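You operate a simulated robot arm through the tools that you are given. There is no shell and no other tool. Be economical: measure what you need, move in short steps, check, and stop when the job is done.

You are at the controls of a simulated robot arm. One attempt, no reset.

JOB
Fetch the store slip and set it on the red plate.

It is judged by the outcome, as a careful person would: the job done as asked, and still so three seconds after it is handed in. It fails if anything else is knocked over, pushed out of place, dropped, spilled or broken.

ROBOT AND FRAMES
A 6-joint arm with a two-finger parallel gripper, fixed in place. Base frame: the origin is at the foot of the arm, x ahead of it, y to its left, z up; the work surface is at about z = 0. Units: mm, degrees, N and s.
With the tool pointing down near the work surface it reaches from about 140 to 580 mm from the base axis. Its first joint turns from -66.0 to 66.0 degrees. Payload 2.1 kg.
The tool frame sits at the grasp point between the pads (the TCP): z along the fingers, y along the line on which they close. The tips reach 30 mm beyond it. The gripper opens to 94 mm. The fingers are 28 mm wide and 10 mm thick; the gripper's body (50 by 96 mm) begins 55 mm behind the TCP.
Orientation is told as [roll, pitch, yaw] about the base's x, y, z axes, in that order, counted from this pose: with the fingers straight down and closing along the base's y, the tool's x points along the base's -x, its y along +y and its z along -z.

CONTROLS
- The arm moves only by the tool nudge_tool. Its argument "rows" is one flat list of numbers, 7 for each row, row after row: the closure in counts, from 0 (fully open) to 255 (shut), then the shift along the tool's x, y, z in mm, then the turn, a rotation vector about the tool's x, y, z in degrees. In form: [grip, dx, dy, dz, ax, ay, az, grip, dx, dy, dz, ax, ay, az, ...]. A call has 1 to 12 rows; each row shifts and turns the commanded pose from where the row before left it, along the tool's axes as they then stand. Each row takes 0.2 s and may step no farther than 50 mm and 8.6 degrees from the row before; otherwise, or with a gripper value out of range, the whole call is refused. Where a pose cannot be reached the arm comes as near as it can. A force on the tool above 40 N (or 10 N above the force at the start of the call, whichever is more), or a blocked arm, ends the call early, and 0.2 s more pass. Each finger travels about 72 mm/s and halts on what it meets, pressing with about 41 N; the grip force reading is that of the motor and also rises with nothing between the fingers. The clock runs only during rows and for 0.2 s after the last one: add rows that do not move to give the fingers time. The reply holds the time, the measured pose of the TCP, the force on the tool along the base axes, the opening and the grip force, in the units named above and with some noise, and new pictures: "pictures" is both (left out), scene, wrist or none.
- Cameras (640 x 400 px; columns grow to the right, rows downward): "scene" is fixed at [79, -370.5, 490.2]; the picture's right is [0.77, -0.64, 0.00], its down [-0.34, -0.41, -0.85] and it looks along [0.54, 0.65, -0.53] (base axes); focal length 312 px, centre (320, 200). "wrist" rides on the gripper at [76, 14, -103] in the tool frame; the picture's right is [-0.18, 0.98, 0.00], its down [-0.75, -0.14, -0.64] and it looks along [-0.63, -0.12, 0.77] (tool axes); focal length 243 px, centre (320, 200). There is no depth. A picture from a camera that has moved, and an enlarged one, comes with that camera's place and axes in the base frame and with its lens. The place of the scene camera against the robot may be out by one fixed shift of up to 25 mm in any direction.
- zoom(camera, box): a new picture of the part [left, top, right, bottom] of that camera's present view, enlarged. It takes no simulated time.
- sign_off(): hands the job in; it is judged then, once.

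Go step by step. Nothing tells you positions but the pictures and the camera data: compare them with the known pose of the tool, close in by small moves and look again before you grip or let go. The budget is 90 turns and 170 pictures, counting those below and the enlarged ones. Unless the task says otherwise, let go and move clear before handing in, and close with one line.

The tools are called after "Request:" as name(argument=value, ...) on one line, values as JSON. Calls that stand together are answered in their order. nudge_tool: Moves the arm, as the interface text tells. Its arguments: {"type":"object","properties":{"rows":{"type":"array","items":{"type":"number"}},"pictures":{"type":"string","enum":["both","scene","wrist","none"]}},"required":["rows"]} The other tools are called the same way: zoom (camera, box) takes an enlarged picture of a part of a camera's view; sign_off () hands the job in.

At the start:

```text
clock: 0.0
position: [289.3, 255.4, 255.0]
orientation: [0.0, -0.1, 0.0]
force: [0.5, -0.3, 0.8]
opening: 94.1
grip_force: 0.1
```

scene: 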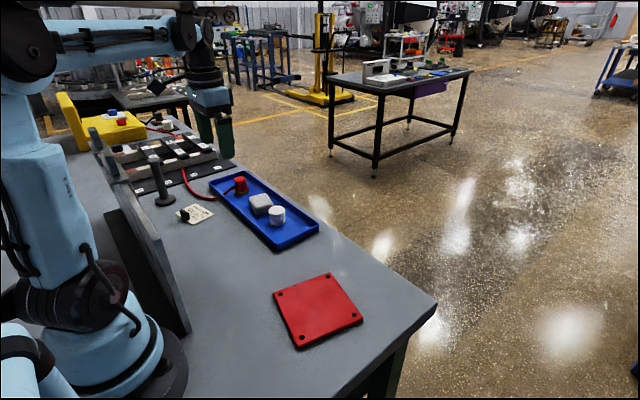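
wrist: 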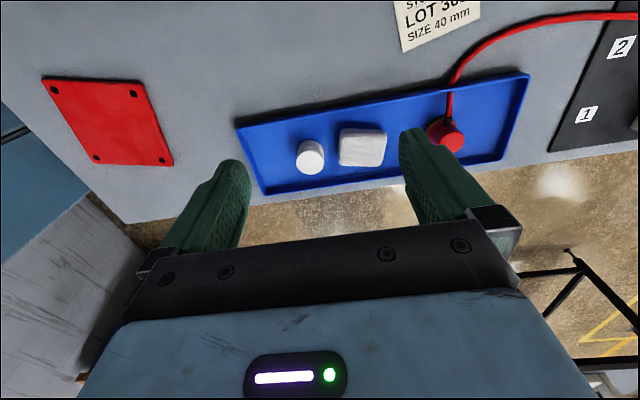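

I see a paper slip (with "LOT… SIZE 40 mm") between the tray and a dark wall, a blue tray with white parts, and the red plate. I'll look closer at each first.

Request:
zoom(camera="scene", box=[140, 150, 260, 240])

Request:
zoom(camera="scene", box=[40, 80, 260, 220])

Request:
zoom(camera="wrist", box=[360, 0, 640, 175])

```text
4.44 times, centred on (200, 195) of scene
camera zoom: at [79.0, -370.5, 490.2], right [0.77, -0.64, 0.0], down [-0.34, -0.41, -0.85], along [0.54, 0.65, -0.53], focal length 1389 px, centre (853, 222)
```

zoom: 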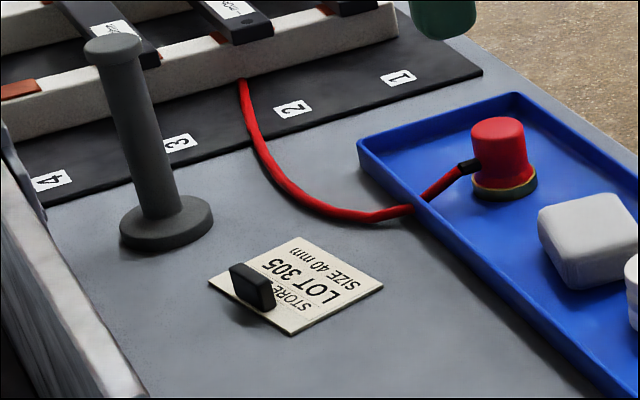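

```text
2.86 times, centred on (150, 150) of scene
camera zoom: at [79.0, -370.5, 490.2], right [0.77, -0.64, 0.0], down [-0.34, -0.41, -0.85], along [0.54, 0.65, -0.53], focal length 893 px, centre (806, 343)
```

zoom: 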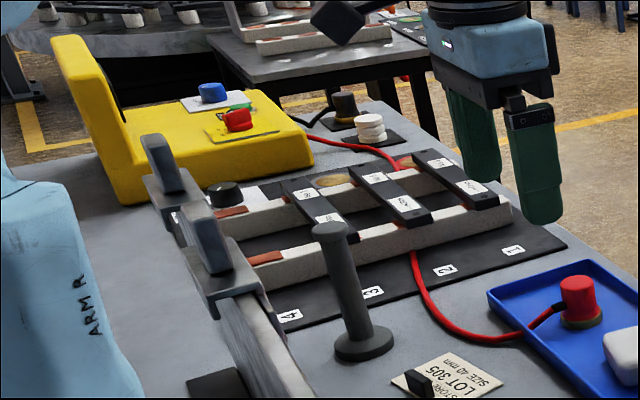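

```text
2.29 times, centred on (500, 88) of wrist
camera zoom: at [212.8, 271.2, 356.2], right [0.18, 0.98, 0.0], down [0.75, -0.14, 0.64], along [0.63, -0.12, -0.77], focal length 555 px, centre (-91, 457)
```

zoom: 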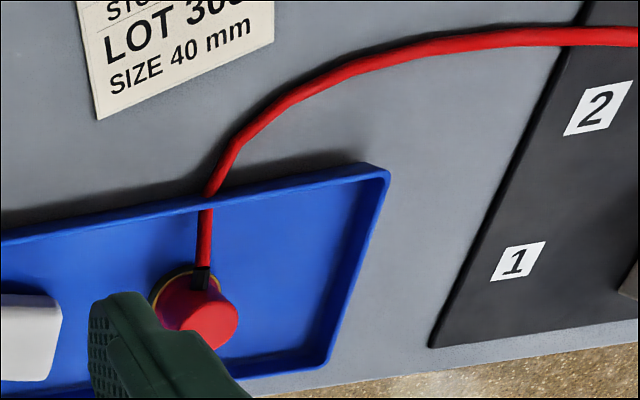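

The slip carries a small black tab, at roughly (220–240, 395), with a standing post beyond and a wall on the -x side. I'll move high above it to look down with the wrist camera.

Request:
nudge_tool(rows=[0, 20, 35, 0, 0, 0, 0, 0, 20, 35, 0, 0, 0, 0, 0, 20, 35, 0, 0, 0, 0, 0, 0, 0, 0, 0, 0, 0])

```text
clock: 1.0
position: [228.1, 361.7, 255.7]
orientation: [0.0, -0.1, -0.1]
force: [0.9, 0.0, 0.5]
opening: 94.0
grip_force: 0.0
camera wrist: at [152.0, 376.7, 357.3], right [0.19, 0.98, 0.0], down [0.75, -0.14, 0.64], along [0.63, -0.12, -0.77], focal length 243 px, centre (320, 200)
```

scene: 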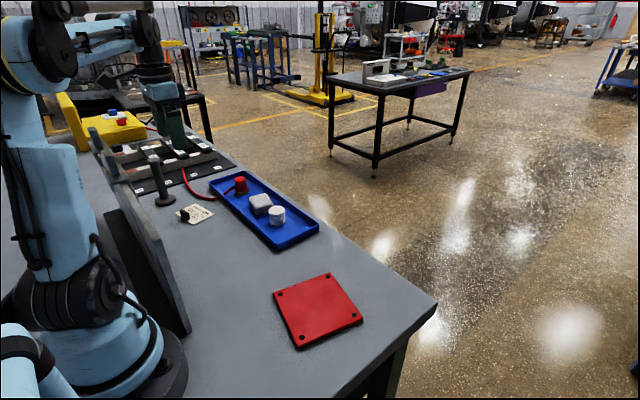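
wrist: 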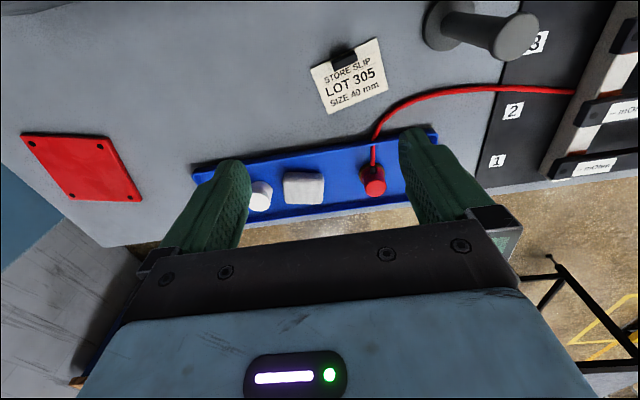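

Request:
zoom(camera="wrist", box=[280, 10, 440, 130])

Request:
zoom(camera="wrist", box=[0, 110, 160, 230])

```text
3.33 times, centred on (360, 70) of wrist
camera zoom: at [152.0, 376.7, 357.3], right [0.19, 0.98, 0.0], down [0.75, -0.14, 0.64], along [0.63, -0.12, -0.77], focal length 809 px, centre (187, 633)
```

zoom: 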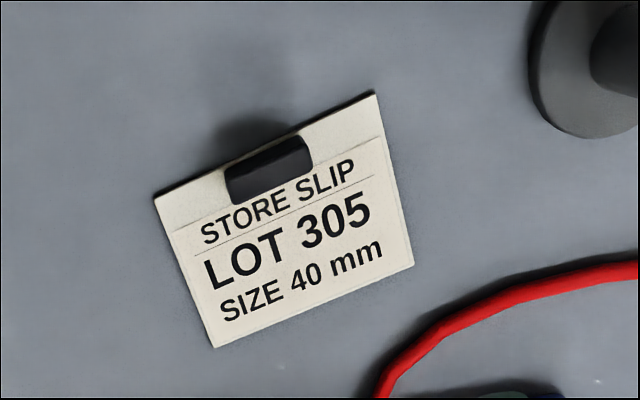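

```text
3.33 times, centred on (80, 170) of wrist
camera zoom: at [152.0, 376.7, 357.3], right [0.19, 0.98, 0.0], down [0.75, -0.14, 0.64], along [0.63, -0.12, -0.77], focal length 809 px, centre (1120, 300)
```

zoom: 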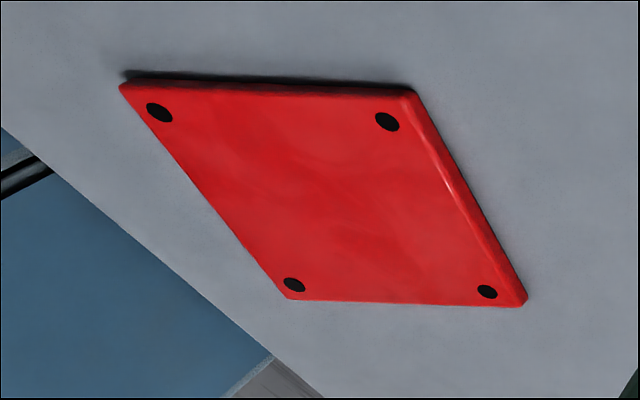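

The slip is about 88×65 mm, turned about 12°, with a thin upright tab centred near (218, 394), long way along the slip. The red plate centre is near (304, -58). I'll turn the gripper 102° so the fingers close across the tab's thickness, keeping the camera away from wall and post.

Request:
nudge_tool(rows=[110, 0, 0, 0, 0, 0, -8.5, 110, 0, 0, 0, 0, 0, -8.5, 110, 0, 0, 0, 0, 0, -8.5, 110, 0, 0, 0, 0, 0, -8.5, 110, 0, 0, 0, 0, 0, -8.5, 110, 0, 0, 0, 0, 0, -8.5, 110, 0, 0, 0, 0, 0, -8.5, 110, 0, 0, 0, 0, 0, -8.5, 110, 0, 0, 0, 0, 0, -8.5, 110, 0, 0, 0, 0, 0, -8.5, 110, 0, 0, 0, 0, 0, -8.5, 110, 0, 0, 0, 0, 0, -8.5])

```text
clock: 3.6
position: [229.2, 360.7, 253.1]
orientation: [-0.1, 0.0, 102.1]
force: [0.0, 0.4, -0.4]
opening: 53.6
grip_force: 0.0
camera wrist: at [231.0, 284.4, 355.7], right [-1.0, -0.03, 0.0], down [-0.02, 0.77, 0.64], along [-0.02, 0.64, -0.77], focal length 243 px, centre (320, 200)
```

scene: 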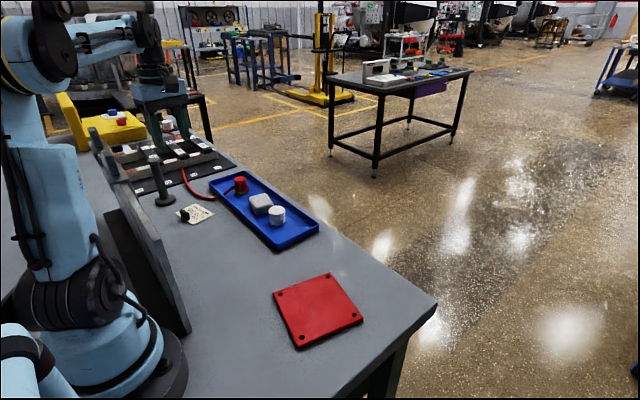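
wrist: 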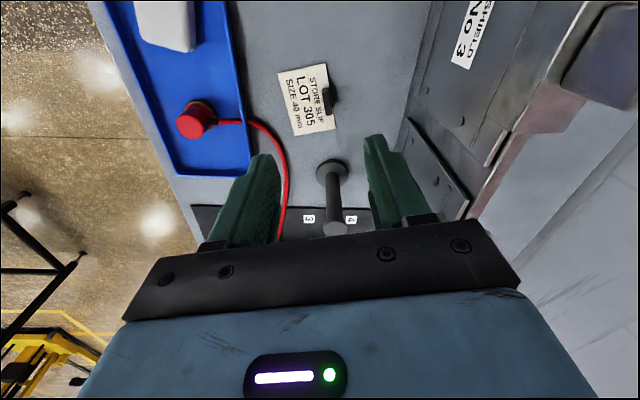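

Request:
zoom(camera="wrist", box=[260, 50, 380, 150])

```text
4.00 times, centred on (320, 100) of wrist
camera zoom: at [231.0, 284.4, 355.7], right [-1.0, -0.03, 0.0], down [-0.02, 0.77, 0.64], along [-0.02, 0.64, -0.77], focal length 970 px, centre (320, 600)
```

zoom: 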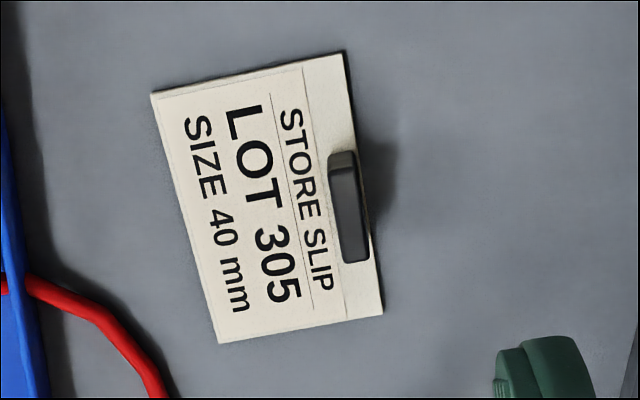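

The new view agrees: tab at (217.5, 394). I move above it and down to about z = 100 and look again.

Request:
nudge_tool(rows=[110, -35, 4.5, 0, 0, 0, 0, 110, 0, 0, 45, 0, 0, 0, 110, 0, 0, 45, 0, 0, 0, 110, 0, 0, 45, 0, 0, 0, 110, 0, 0, 18, 0, 0, 0, 110, 0, 0, 0, 0, 0, 0])

```text
clock: 5.0
position: [216.7, 394.5, 100.0]
orientation: [-0.1, 0.0, 102.0]
force: [0.2, -0.4, 1.3]
opening: 53.5
grip_force: 0.1
camera wrist: at [218.2, 317.6, 201.8], right [-1.0, -0.02, 0.0], down [-0.02, 0.77, 0.64], along [-0.01, 0.64, -0.77], focal length 243 px, centre (320, 200)
```

scene: 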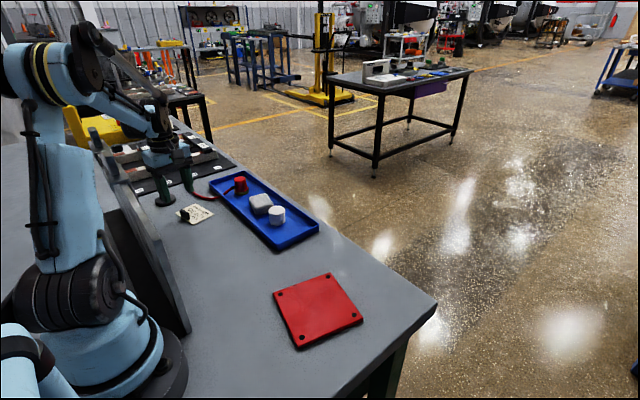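
wrist: 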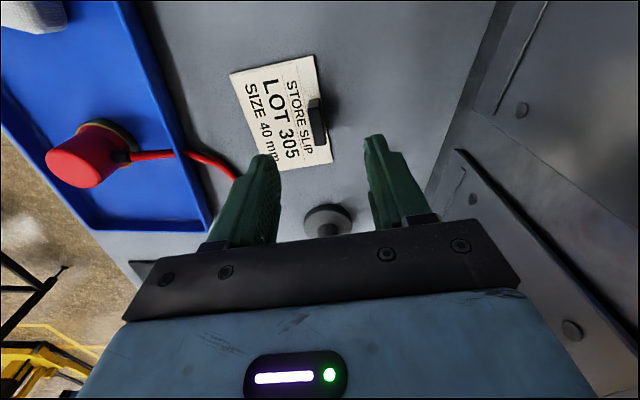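

The tab sits between the fingers. I go down to z ≈ 50 with a 1.5 mm correction, and look.

Request:
nudge_tool(rows=[110, 0, -1.5, 30, 0, 0, 0, 110, 0, 0, 20, 0, 0, 0, 110, 0, 0, 0, 0, 0, 0])

Request:
zoom(camera="scene", box=[140, 150, 260, 240])

```text
clock: 5.8
position: [220.9, 395.2, 49.8]
orientation: [-0.1, 0.0, 101.9]
force: [0.4, -0.2, -1.0]
opening: 53.2
grip_force: 0.0
camera wrist: at [221.2, 318.6, 153.1], right [-1.0, -0.02, 0.0], down [-0.02, 0.77, 0.64], along [-0.01, 0.64, -0.77], focal length 243 px, centre (320, 200)
```

scene: 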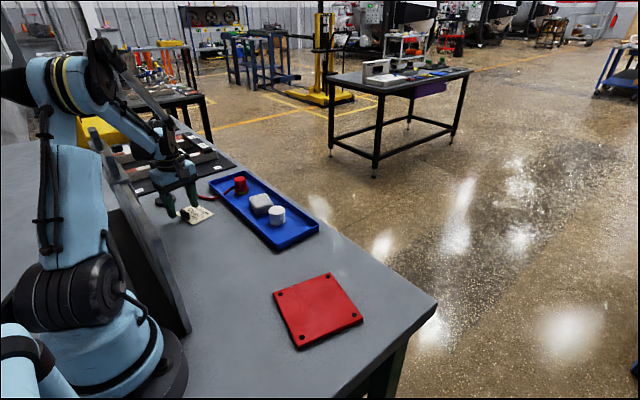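
wrist: 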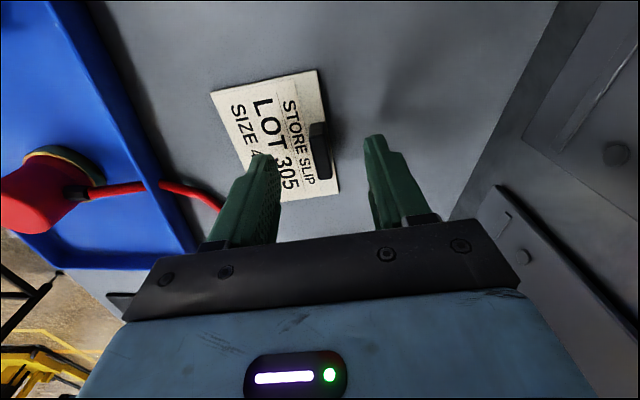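

```text
4.44 times, centred on (200, 195) of scene
camera zoom: at [79.0, -370.5, 490.2], right [0.77, -0.64, 0.0], down [-0.34, -0.41, -0.85], along [0.54, 0.65, -0.53], focal length 1389 px, centre (853, 222)
```

zoom: 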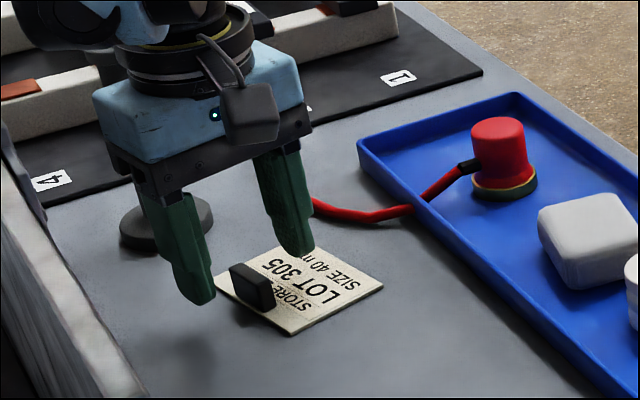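

The tab is centred between the fingers. Lowering 14 mm more so the tips stay just above the paper, then closing.

Request:
nudge_tool(rows=[110, 0, 0, 8, 0, 0, 0, 110, 0, 0, 6, 0, 0, 0, 110, 0, 0, 0, 0, 0, 0])

Request:
zoom(camera="scene", box=[140, 150, 260, 240])

```text
clock: 6.6
position: [218.9, 394.3, 38.3]
orientation: [-0.1, 0.0, 101.9]
force: [-0.3, -0.7, 0.0]
opening: 53.6
grip_force: 0.1
camera wrist: at [221.2, 318.0, 139.4], right [-1.0, -0.02, 0.0], down [-0.02, 0.77, 0.64], along [-0.01, 0.64, -0.77], focal length 243 px, centre (320, 200)
```

scene: 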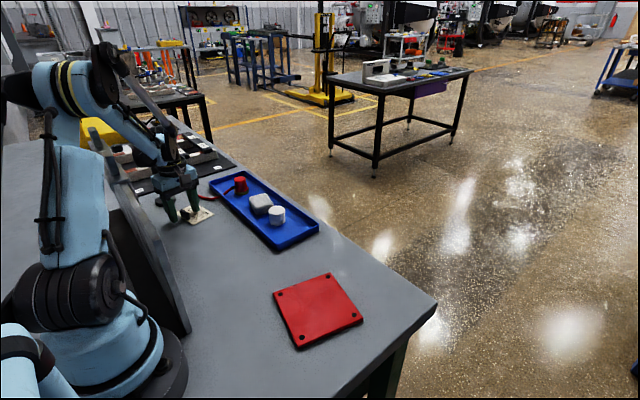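
wrist: 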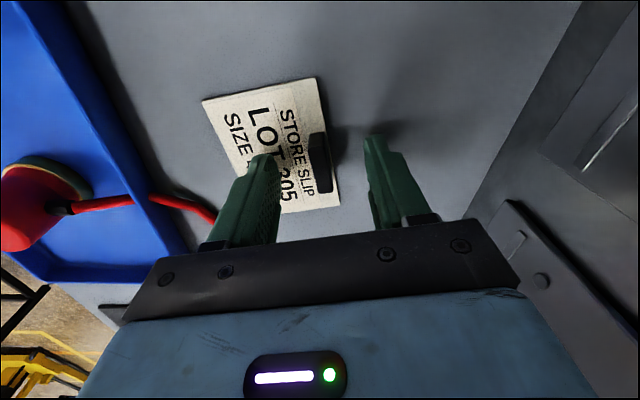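

```text
4.44 times, centred on (200, 195) of scene
camera zoom: at [79.0, -370.5, 490.2], right [0.77, -0.64, 0.0], down [-0.34, -0.41, -0.85], along [0.54, 0.65, -0.53], focal length 1389 px, centre (853, 222)
```

zoom: 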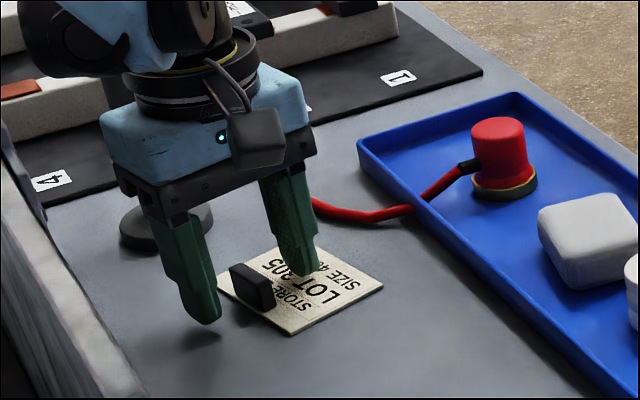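

Well placed. Closing on the tab.

Request:
nudge_tool(rows=[180, 0, 0, 0, 0, 0, 0, 220, 0, 0, 0, 0, 0, 0, 255, 0, 0, 0, 0, 0, 0, 255, 0, 0, 0, 0, 0, 0, 255, 0, 0, 0, 0, 0, 0])

Request:
zoom(camera="scene", box=[140, 150, 260, 240])

```text
clock: 7.8
position: [218.6, 394.9, 37.4]
orientation: [-0.2, -0.1, 101.9]
force: [0.2, -0.6, -0.5]
opening: 8.5
grip_force: 41.3
camera wrist: at [221.2, 318.0, 139.5], right [-1.0, -0.02, 0.0], down [-0.02, 0.77, 0.64], along [-0.01, 0.64, -0.77], focal length 243 px, centre (320, 200)
```

scene: 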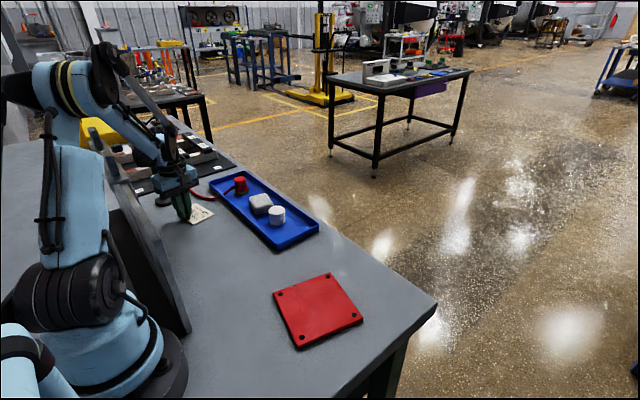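
wrist: 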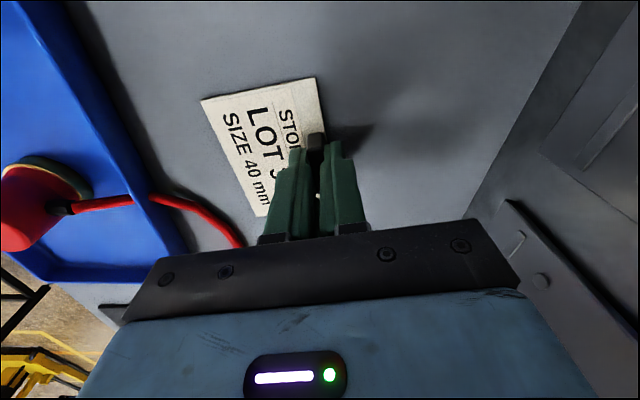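

```text
4.44 times, centred on (200, 195) of scene
camera zoom: at [79.0, -370.5, 490.2], right [0.77, -0.64, 0.0], down [-0.34, -0.41, -0.85], along [0.54, 0.65, -0.53], focal length 1389 px, centre (853, 222)
```

zoom: 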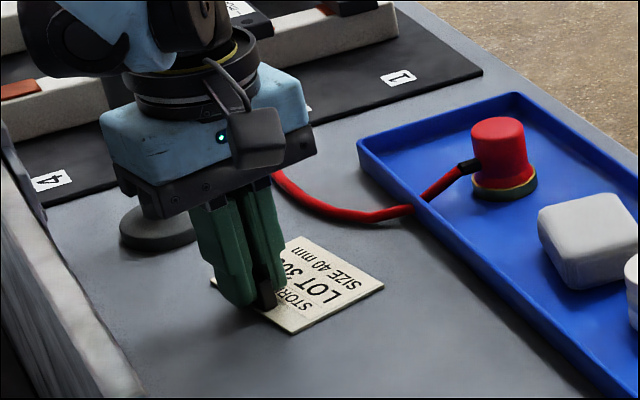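

Gripped at 8.5 mm. Lifting straight up gently and checking.

Request:
nudge_tool(rows=[255, 0, 0, -10, 0, 0, 0, 255, 0, 0, -20, 0, 0, 0, 255, 0, 0, -30, 0, 0, 0, 255, 0, 0, -40, 0, 0, 0, 255, 0, 0, -40, 0, 0, 0, 255, 0, 0, 0, 0, 0, 0])

Request:
zoom(camera="scene", box=[120, 90, 280, 210])

```text
clock: 9.2
position: [220.2, 393.5, 177.6]
orientation: [-0.1, 0.0, 102.0]
force: [-0.9, -0.4, 0.1]
opening: 8.2
grip_force: 40.6
camera wrist: at [220.8, 316.7, 279.3], right [-1.0, -0.02, 0.0], down [-0.02, 0.77, 0.64], along [-0.01, 0.64, -0.77], focal length 243 px, centre (320, 200)
```

scene: 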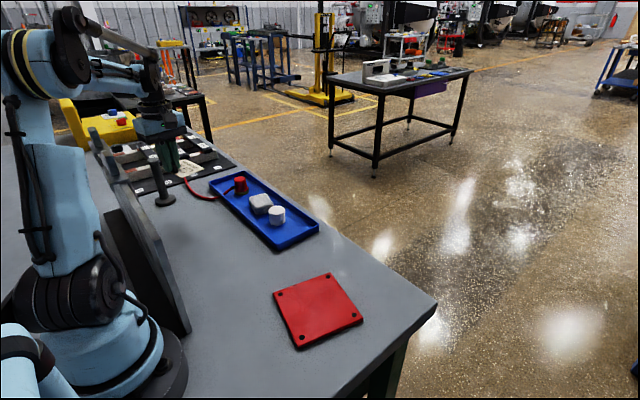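
wrist: 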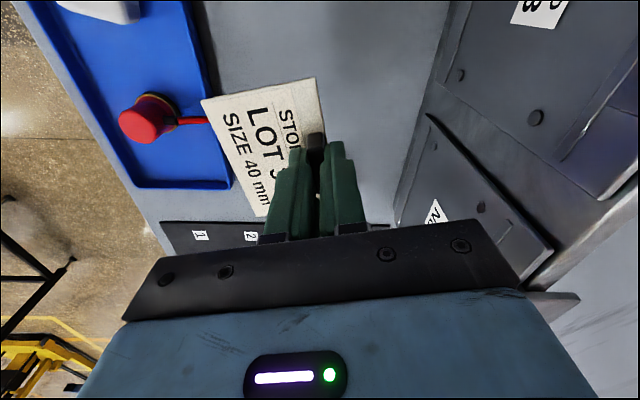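

```text
3.33 times, centred on (200, 150) of scene
camera zoom: at [79.0, -370.5, 490.2], right [0.77, -0.64, 0.0], down [-0.34, -0.41, -0.85], along [0.54, 0.65, -0.53], focal length 1042 px, centre (720, 367)
```

zoom: 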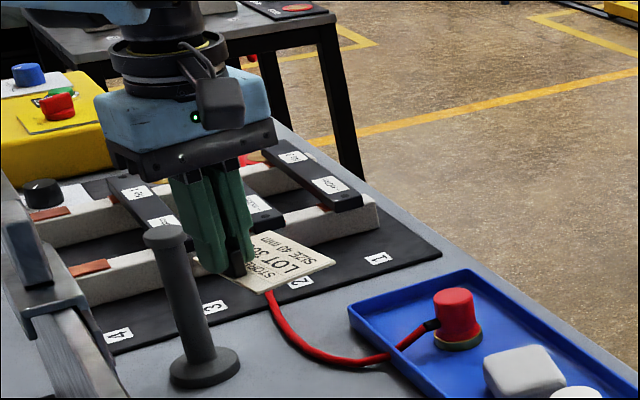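

The slip is held level, its centre about 26 mm to the tool's -y side. Now carrying it across at height toward the red plate.

Request:
nudge_tool(rows=[255, 20, 1.5, 0, 0, 0, 0, 255, 35, 2.7, 0, 0, 0, 0, 255, 45, 3.4, 0, 0, 0, 0, 255, 45, 3.4, 0, 0, 0, 0, 255, 45, 3.4, 0, 0, 0, 0, 255, 45, 3.4, 0, 0, 0, 0, 255, 45, 3.4, 0, 0, 0, 0, 255, 45, 3.4, 0, 0, 0, 0, 255, 45, 3.4, 0, 0, 0, 0, 255, 40, 3.1, 0, 0, 0, 0, 255, 27, 2.1, 0, 0, 0, 0, 255, 13, 1, 0, 0, 0, 0], pictures="none")

Request:
nudge_tool(rows=[255, 0, 0, 0, 0, 0, 8, 255, 0, 0, 0, 0, 0, 8, 255, 0, 0, 0, 0, 0, 8, 255, 0, 0, 0, 0, 0, 0])

```text
clock: 11.8
position: [279.0, -52.0, 179.1]
orientation: [-0.1, -0.1, 101.9]
force: [-0.2, -0.7, -0.1]
opening: 8.3
grip_force: 40.9
```

```text
clock: 12.8
position: [279.9, -52.6, 178.0]
orientation: [-0.1, 0.0, 77.9]
force: [0.2, -0.1, -0.3]
opening: 8.5
grip_force: 40.6
camera wrist: at [248.9, -123.2, 279.7], right [-0.92, 0.39, 0.0], down [0.3, 0.71, 0.64], along [0.25, 0.59, -0.77], focal length 243 px, centre (320, 200)
```

scene: 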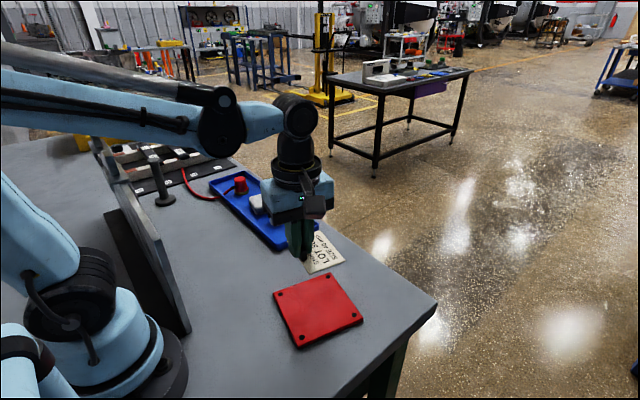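
wrist: 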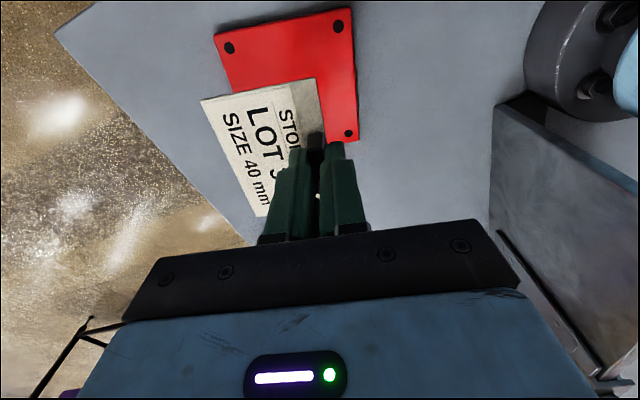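

Plate centre measured again at (304.8, -59), matching the slip's centre below the tool. Lowering to leave a gap of some 15–20 mm and checking.

Request:
nudge_tool(rows=[255, 0, 0, 25, 0, 0, 0, 255, 0, 0, 35, 0, 0, 0, 255, 0, 0, 35, 0, 0, 0, 255, 0, 0, 22, 0, 0, 0, 255, 0, 0, 0, 0, 0, 0])

Request:
zoom(camera="scene", box=[250, 230, 390, 360])

```text
clock: 14.0
position: [279.4, -52.1, 60.1]
orientation: [-0.1, 0.0, 78.0]
force: [0.1, 0.9, 0.3]
opening: 8.7
grip_force: 41.3
camera wrist: at [249.3, -122.6, 162.8], right [-0.92, 0.39, 0.0], down [0.29, 0.71, 0.64], along [0.25, 0.59, -0.77], focal length 243 px, centre (320, 200)
```

scene: 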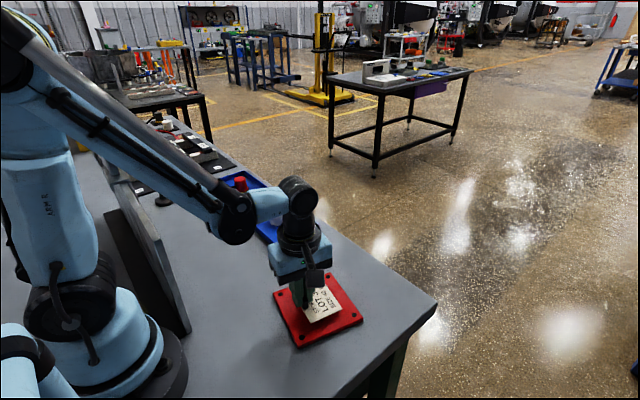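
wrist: 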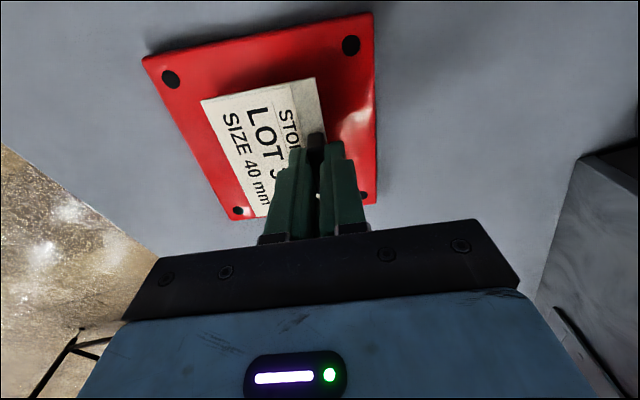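

```text
3.08 times, centred on (320, 295) of scene
camera zoom: at [79.0, -370.5, 490.1], right [0.77, -0.64, 0.0], down [-0.34, -0.41, -0.85], along [0.54, 0.65, -0.53], focal length 962 px, centre (320, -92)
```

zoom: 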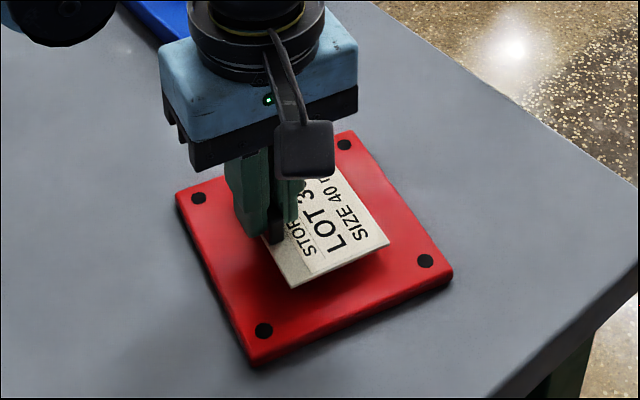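

Centred well over the plate. Lowering in small steps and watching the force.

Request:
nudge_tool(rows=[255, 0, 0, 6, 0, 0, 0, 255, 0, 0, 4, 0, 0, 0, 255, 0, 0, 2, 0, 0, 0, 255, 0, 0, 0, 0, 0, 0], pictures="none")

Request:
zoom(camera="scene", box=[270, 260, 370, 350])

```text
clock: 15.0
position: [280.4, -50.7, 48.3]
orientation: [-0.1, 0.0, 78.0]
force: [0.4, 0.5, -0.1]
opening: 8.3
grip_force: 41.0
```

```text
4.44 times, centred on (320, 305) of scene
camera zoom: at [79.0, -370.5, 490.1], right [0.77, -0.64, 0.0], down [-0.34, -0.41, -0.85], along [0.54, 0.65, -0.53], focal length 1389 px, centre (320, -267)
```

zoom: 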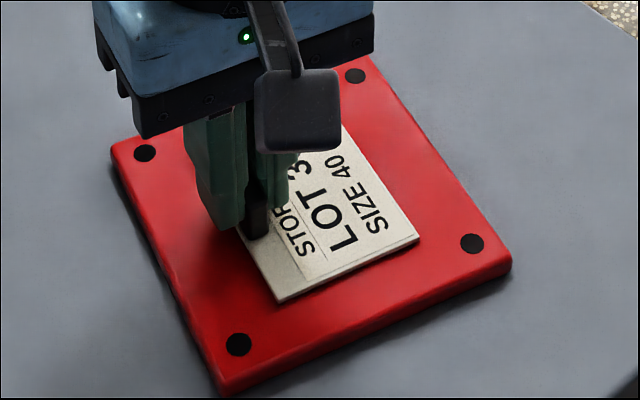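

Request:
nudge_tool(rows=[255, 0, 0, 1.5, 0, 0, 0, 255, 0, 0, 0, 0, 0, 0], pictures="none")

Request:
nudge_tool(rows=[255, 0, 0, 1, 0, 0, 0, 255, 0, 0, 0, 0, 0, 0], pictures="none")

Request:
zoom(camera="scene", box=[270, 260, 370, 350])

```text
clock: 15.6
position: [279.7, -51.6, 48.2]
orientation: [-0.1, 0.0, 78.1]
force: [-2.5, 2.4, 27.2]
opening: 8.5
grip_force: 41.2
```

```text
clock: 15.9
position: [280.0, -53.4, 47.3]
orientation: [0.0, 0.0, 77.9]
force: [-1.4, 0.5, 18.5]
opening: 8.4
grip_force: 41.4
stopped in row 1: the force on the tool passed its limit (the readings are from after the stop); the commanded pose is now the measured one
```

```text
4.44 times, centred on (320, 305) of scene
camera zoom: at [78.9, -370.5, 490.2], right [0.77, -0.64, 0.0], down [-0.34, -0.41, -0.85], along [0.54, 0.65, -0.53], focal length 1389 px, centre (320, -267)
```

zoom: 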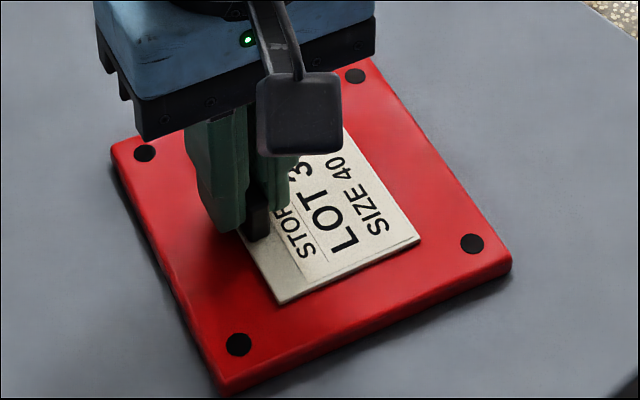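

The slip is in contact with the plate. Easing off a little, opening, then rising straight up.

Request:
nudge_tool(rows=[255, 0, 0, -0.4, 0, 0, 0, 215, 0, 0, 0, 0, 0, 0, 170, 0, 0, 0, 0, 0, 0, 170, 0, 0, 0, 0, 0, 0])

Request:
zoom(camera="scene", box=[270, 260, 370, 350])

```text
clock: 16.9
position: [279.9, -51.4, 47.3]
orientation: [-0.1, 0.0, 78.0]
force: [0.6, -0.2, -0.5]
opening: 31.4
grip_force: 0.0
camera wrist: at [249.5, -122.9, 149.9], right [-0.92, 0.38, 0.0], down [0.29, 0.71, 0.64], along [0.25, 0.59, -0.77], focal length 243 px, centre (320, 200)
```

scene: 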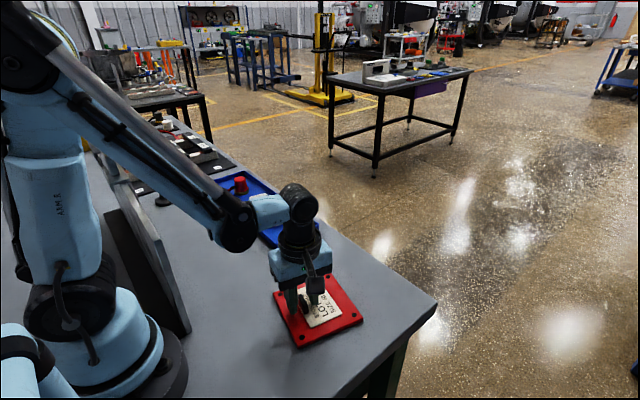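
wrist: 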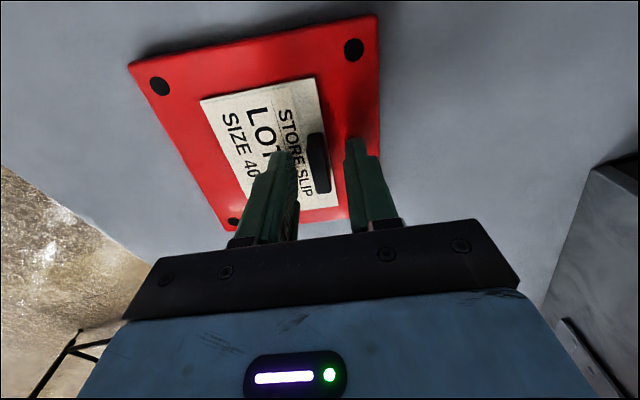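

```text
4.44 times, centred on (320, 305) of scene
camera zoom: at [79.0, -370.5, 490.2], right [0.77, -0.64, 0.0], down [-0.34, -0.41, -0.85], along [0.54, 0.65, -0.53], focal length 1389 px, centre (320, -267)
```

zoom: 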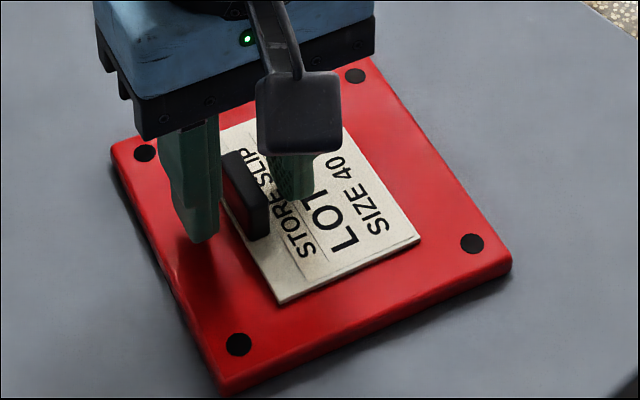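

The slip is free and lies flat in the plate's middle. Rising clear.

Request:
nudge_tool(rows=[170, 0, 0, -10, 0, 0, 0, 170, 0, 0, -30, 0, 0, 0, 170, 0, 0, -40, 0, 0, 0, 170, 0, 0, -40, 0, 0, 0, 170, 0, 0, 0, 0, 0, 0])

Request:
zoom(camera="scene", box=[250, 230, 390, 360])

```text
clock: 18.1
position: [279.3, -52.6, 168.3]
orientation: [0.0, 0.1, 78.1]
force: [-0.3, -0.1, 0.7]
opening: 31.3
grip_force: 0.0
camera wrist: at [249.1, -123.2, 269.7], right [-0.92, 0.38, 0.0], down [0.29, 0.71, 0.64], along [0.25, 0.59, -0.77], focal length 243 px, centre (320, 200)
```

scene: 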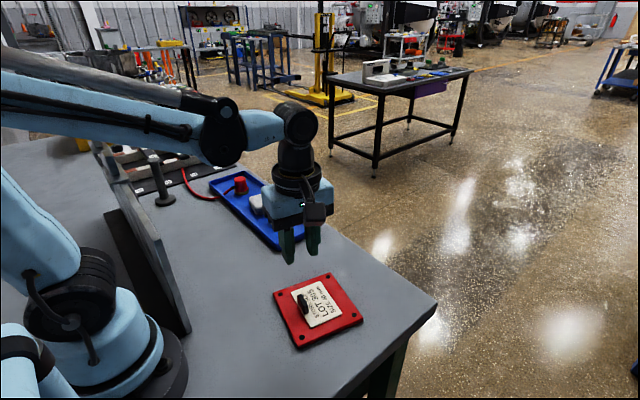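
wrist: 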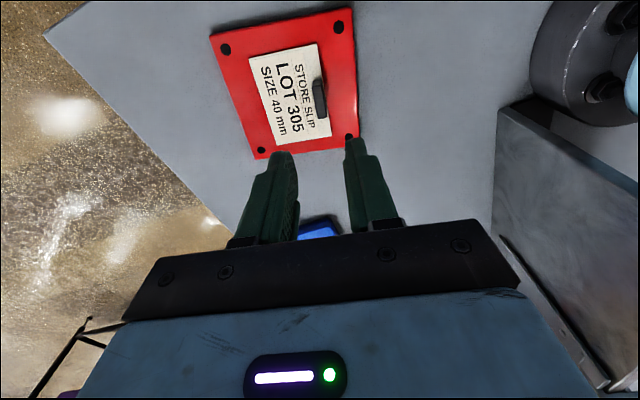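

```text
3.08 times, centred on (320, 295) of scene
camera zoom: at [79.0, -370.5, 490.2], right [0.77, -0.64, 0.0], down [-0.34, -0.41, -0.85], along [0.54, 0.65, -0.53], focal length 962 px, centre (320, -92)
```

zoom: 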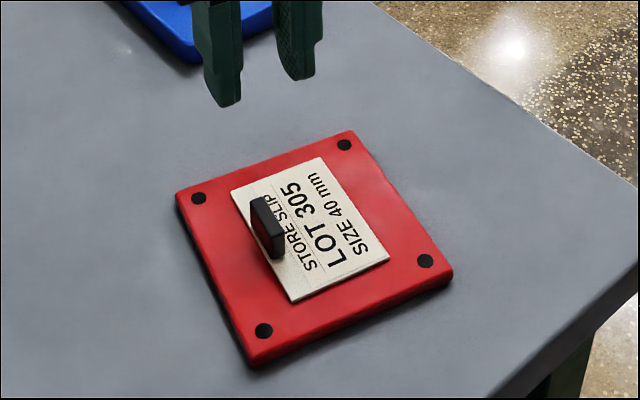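

The slip lies flat and centred on the red plate, the gripper is clear, and nothing else has moved. I'm handing in.

Request:
sign_off()

```text
The job is handed in.
```

The store slip is lying flat in the middle of the red plate, the gripper has let go and moved clear, and nothing else was disturbed.
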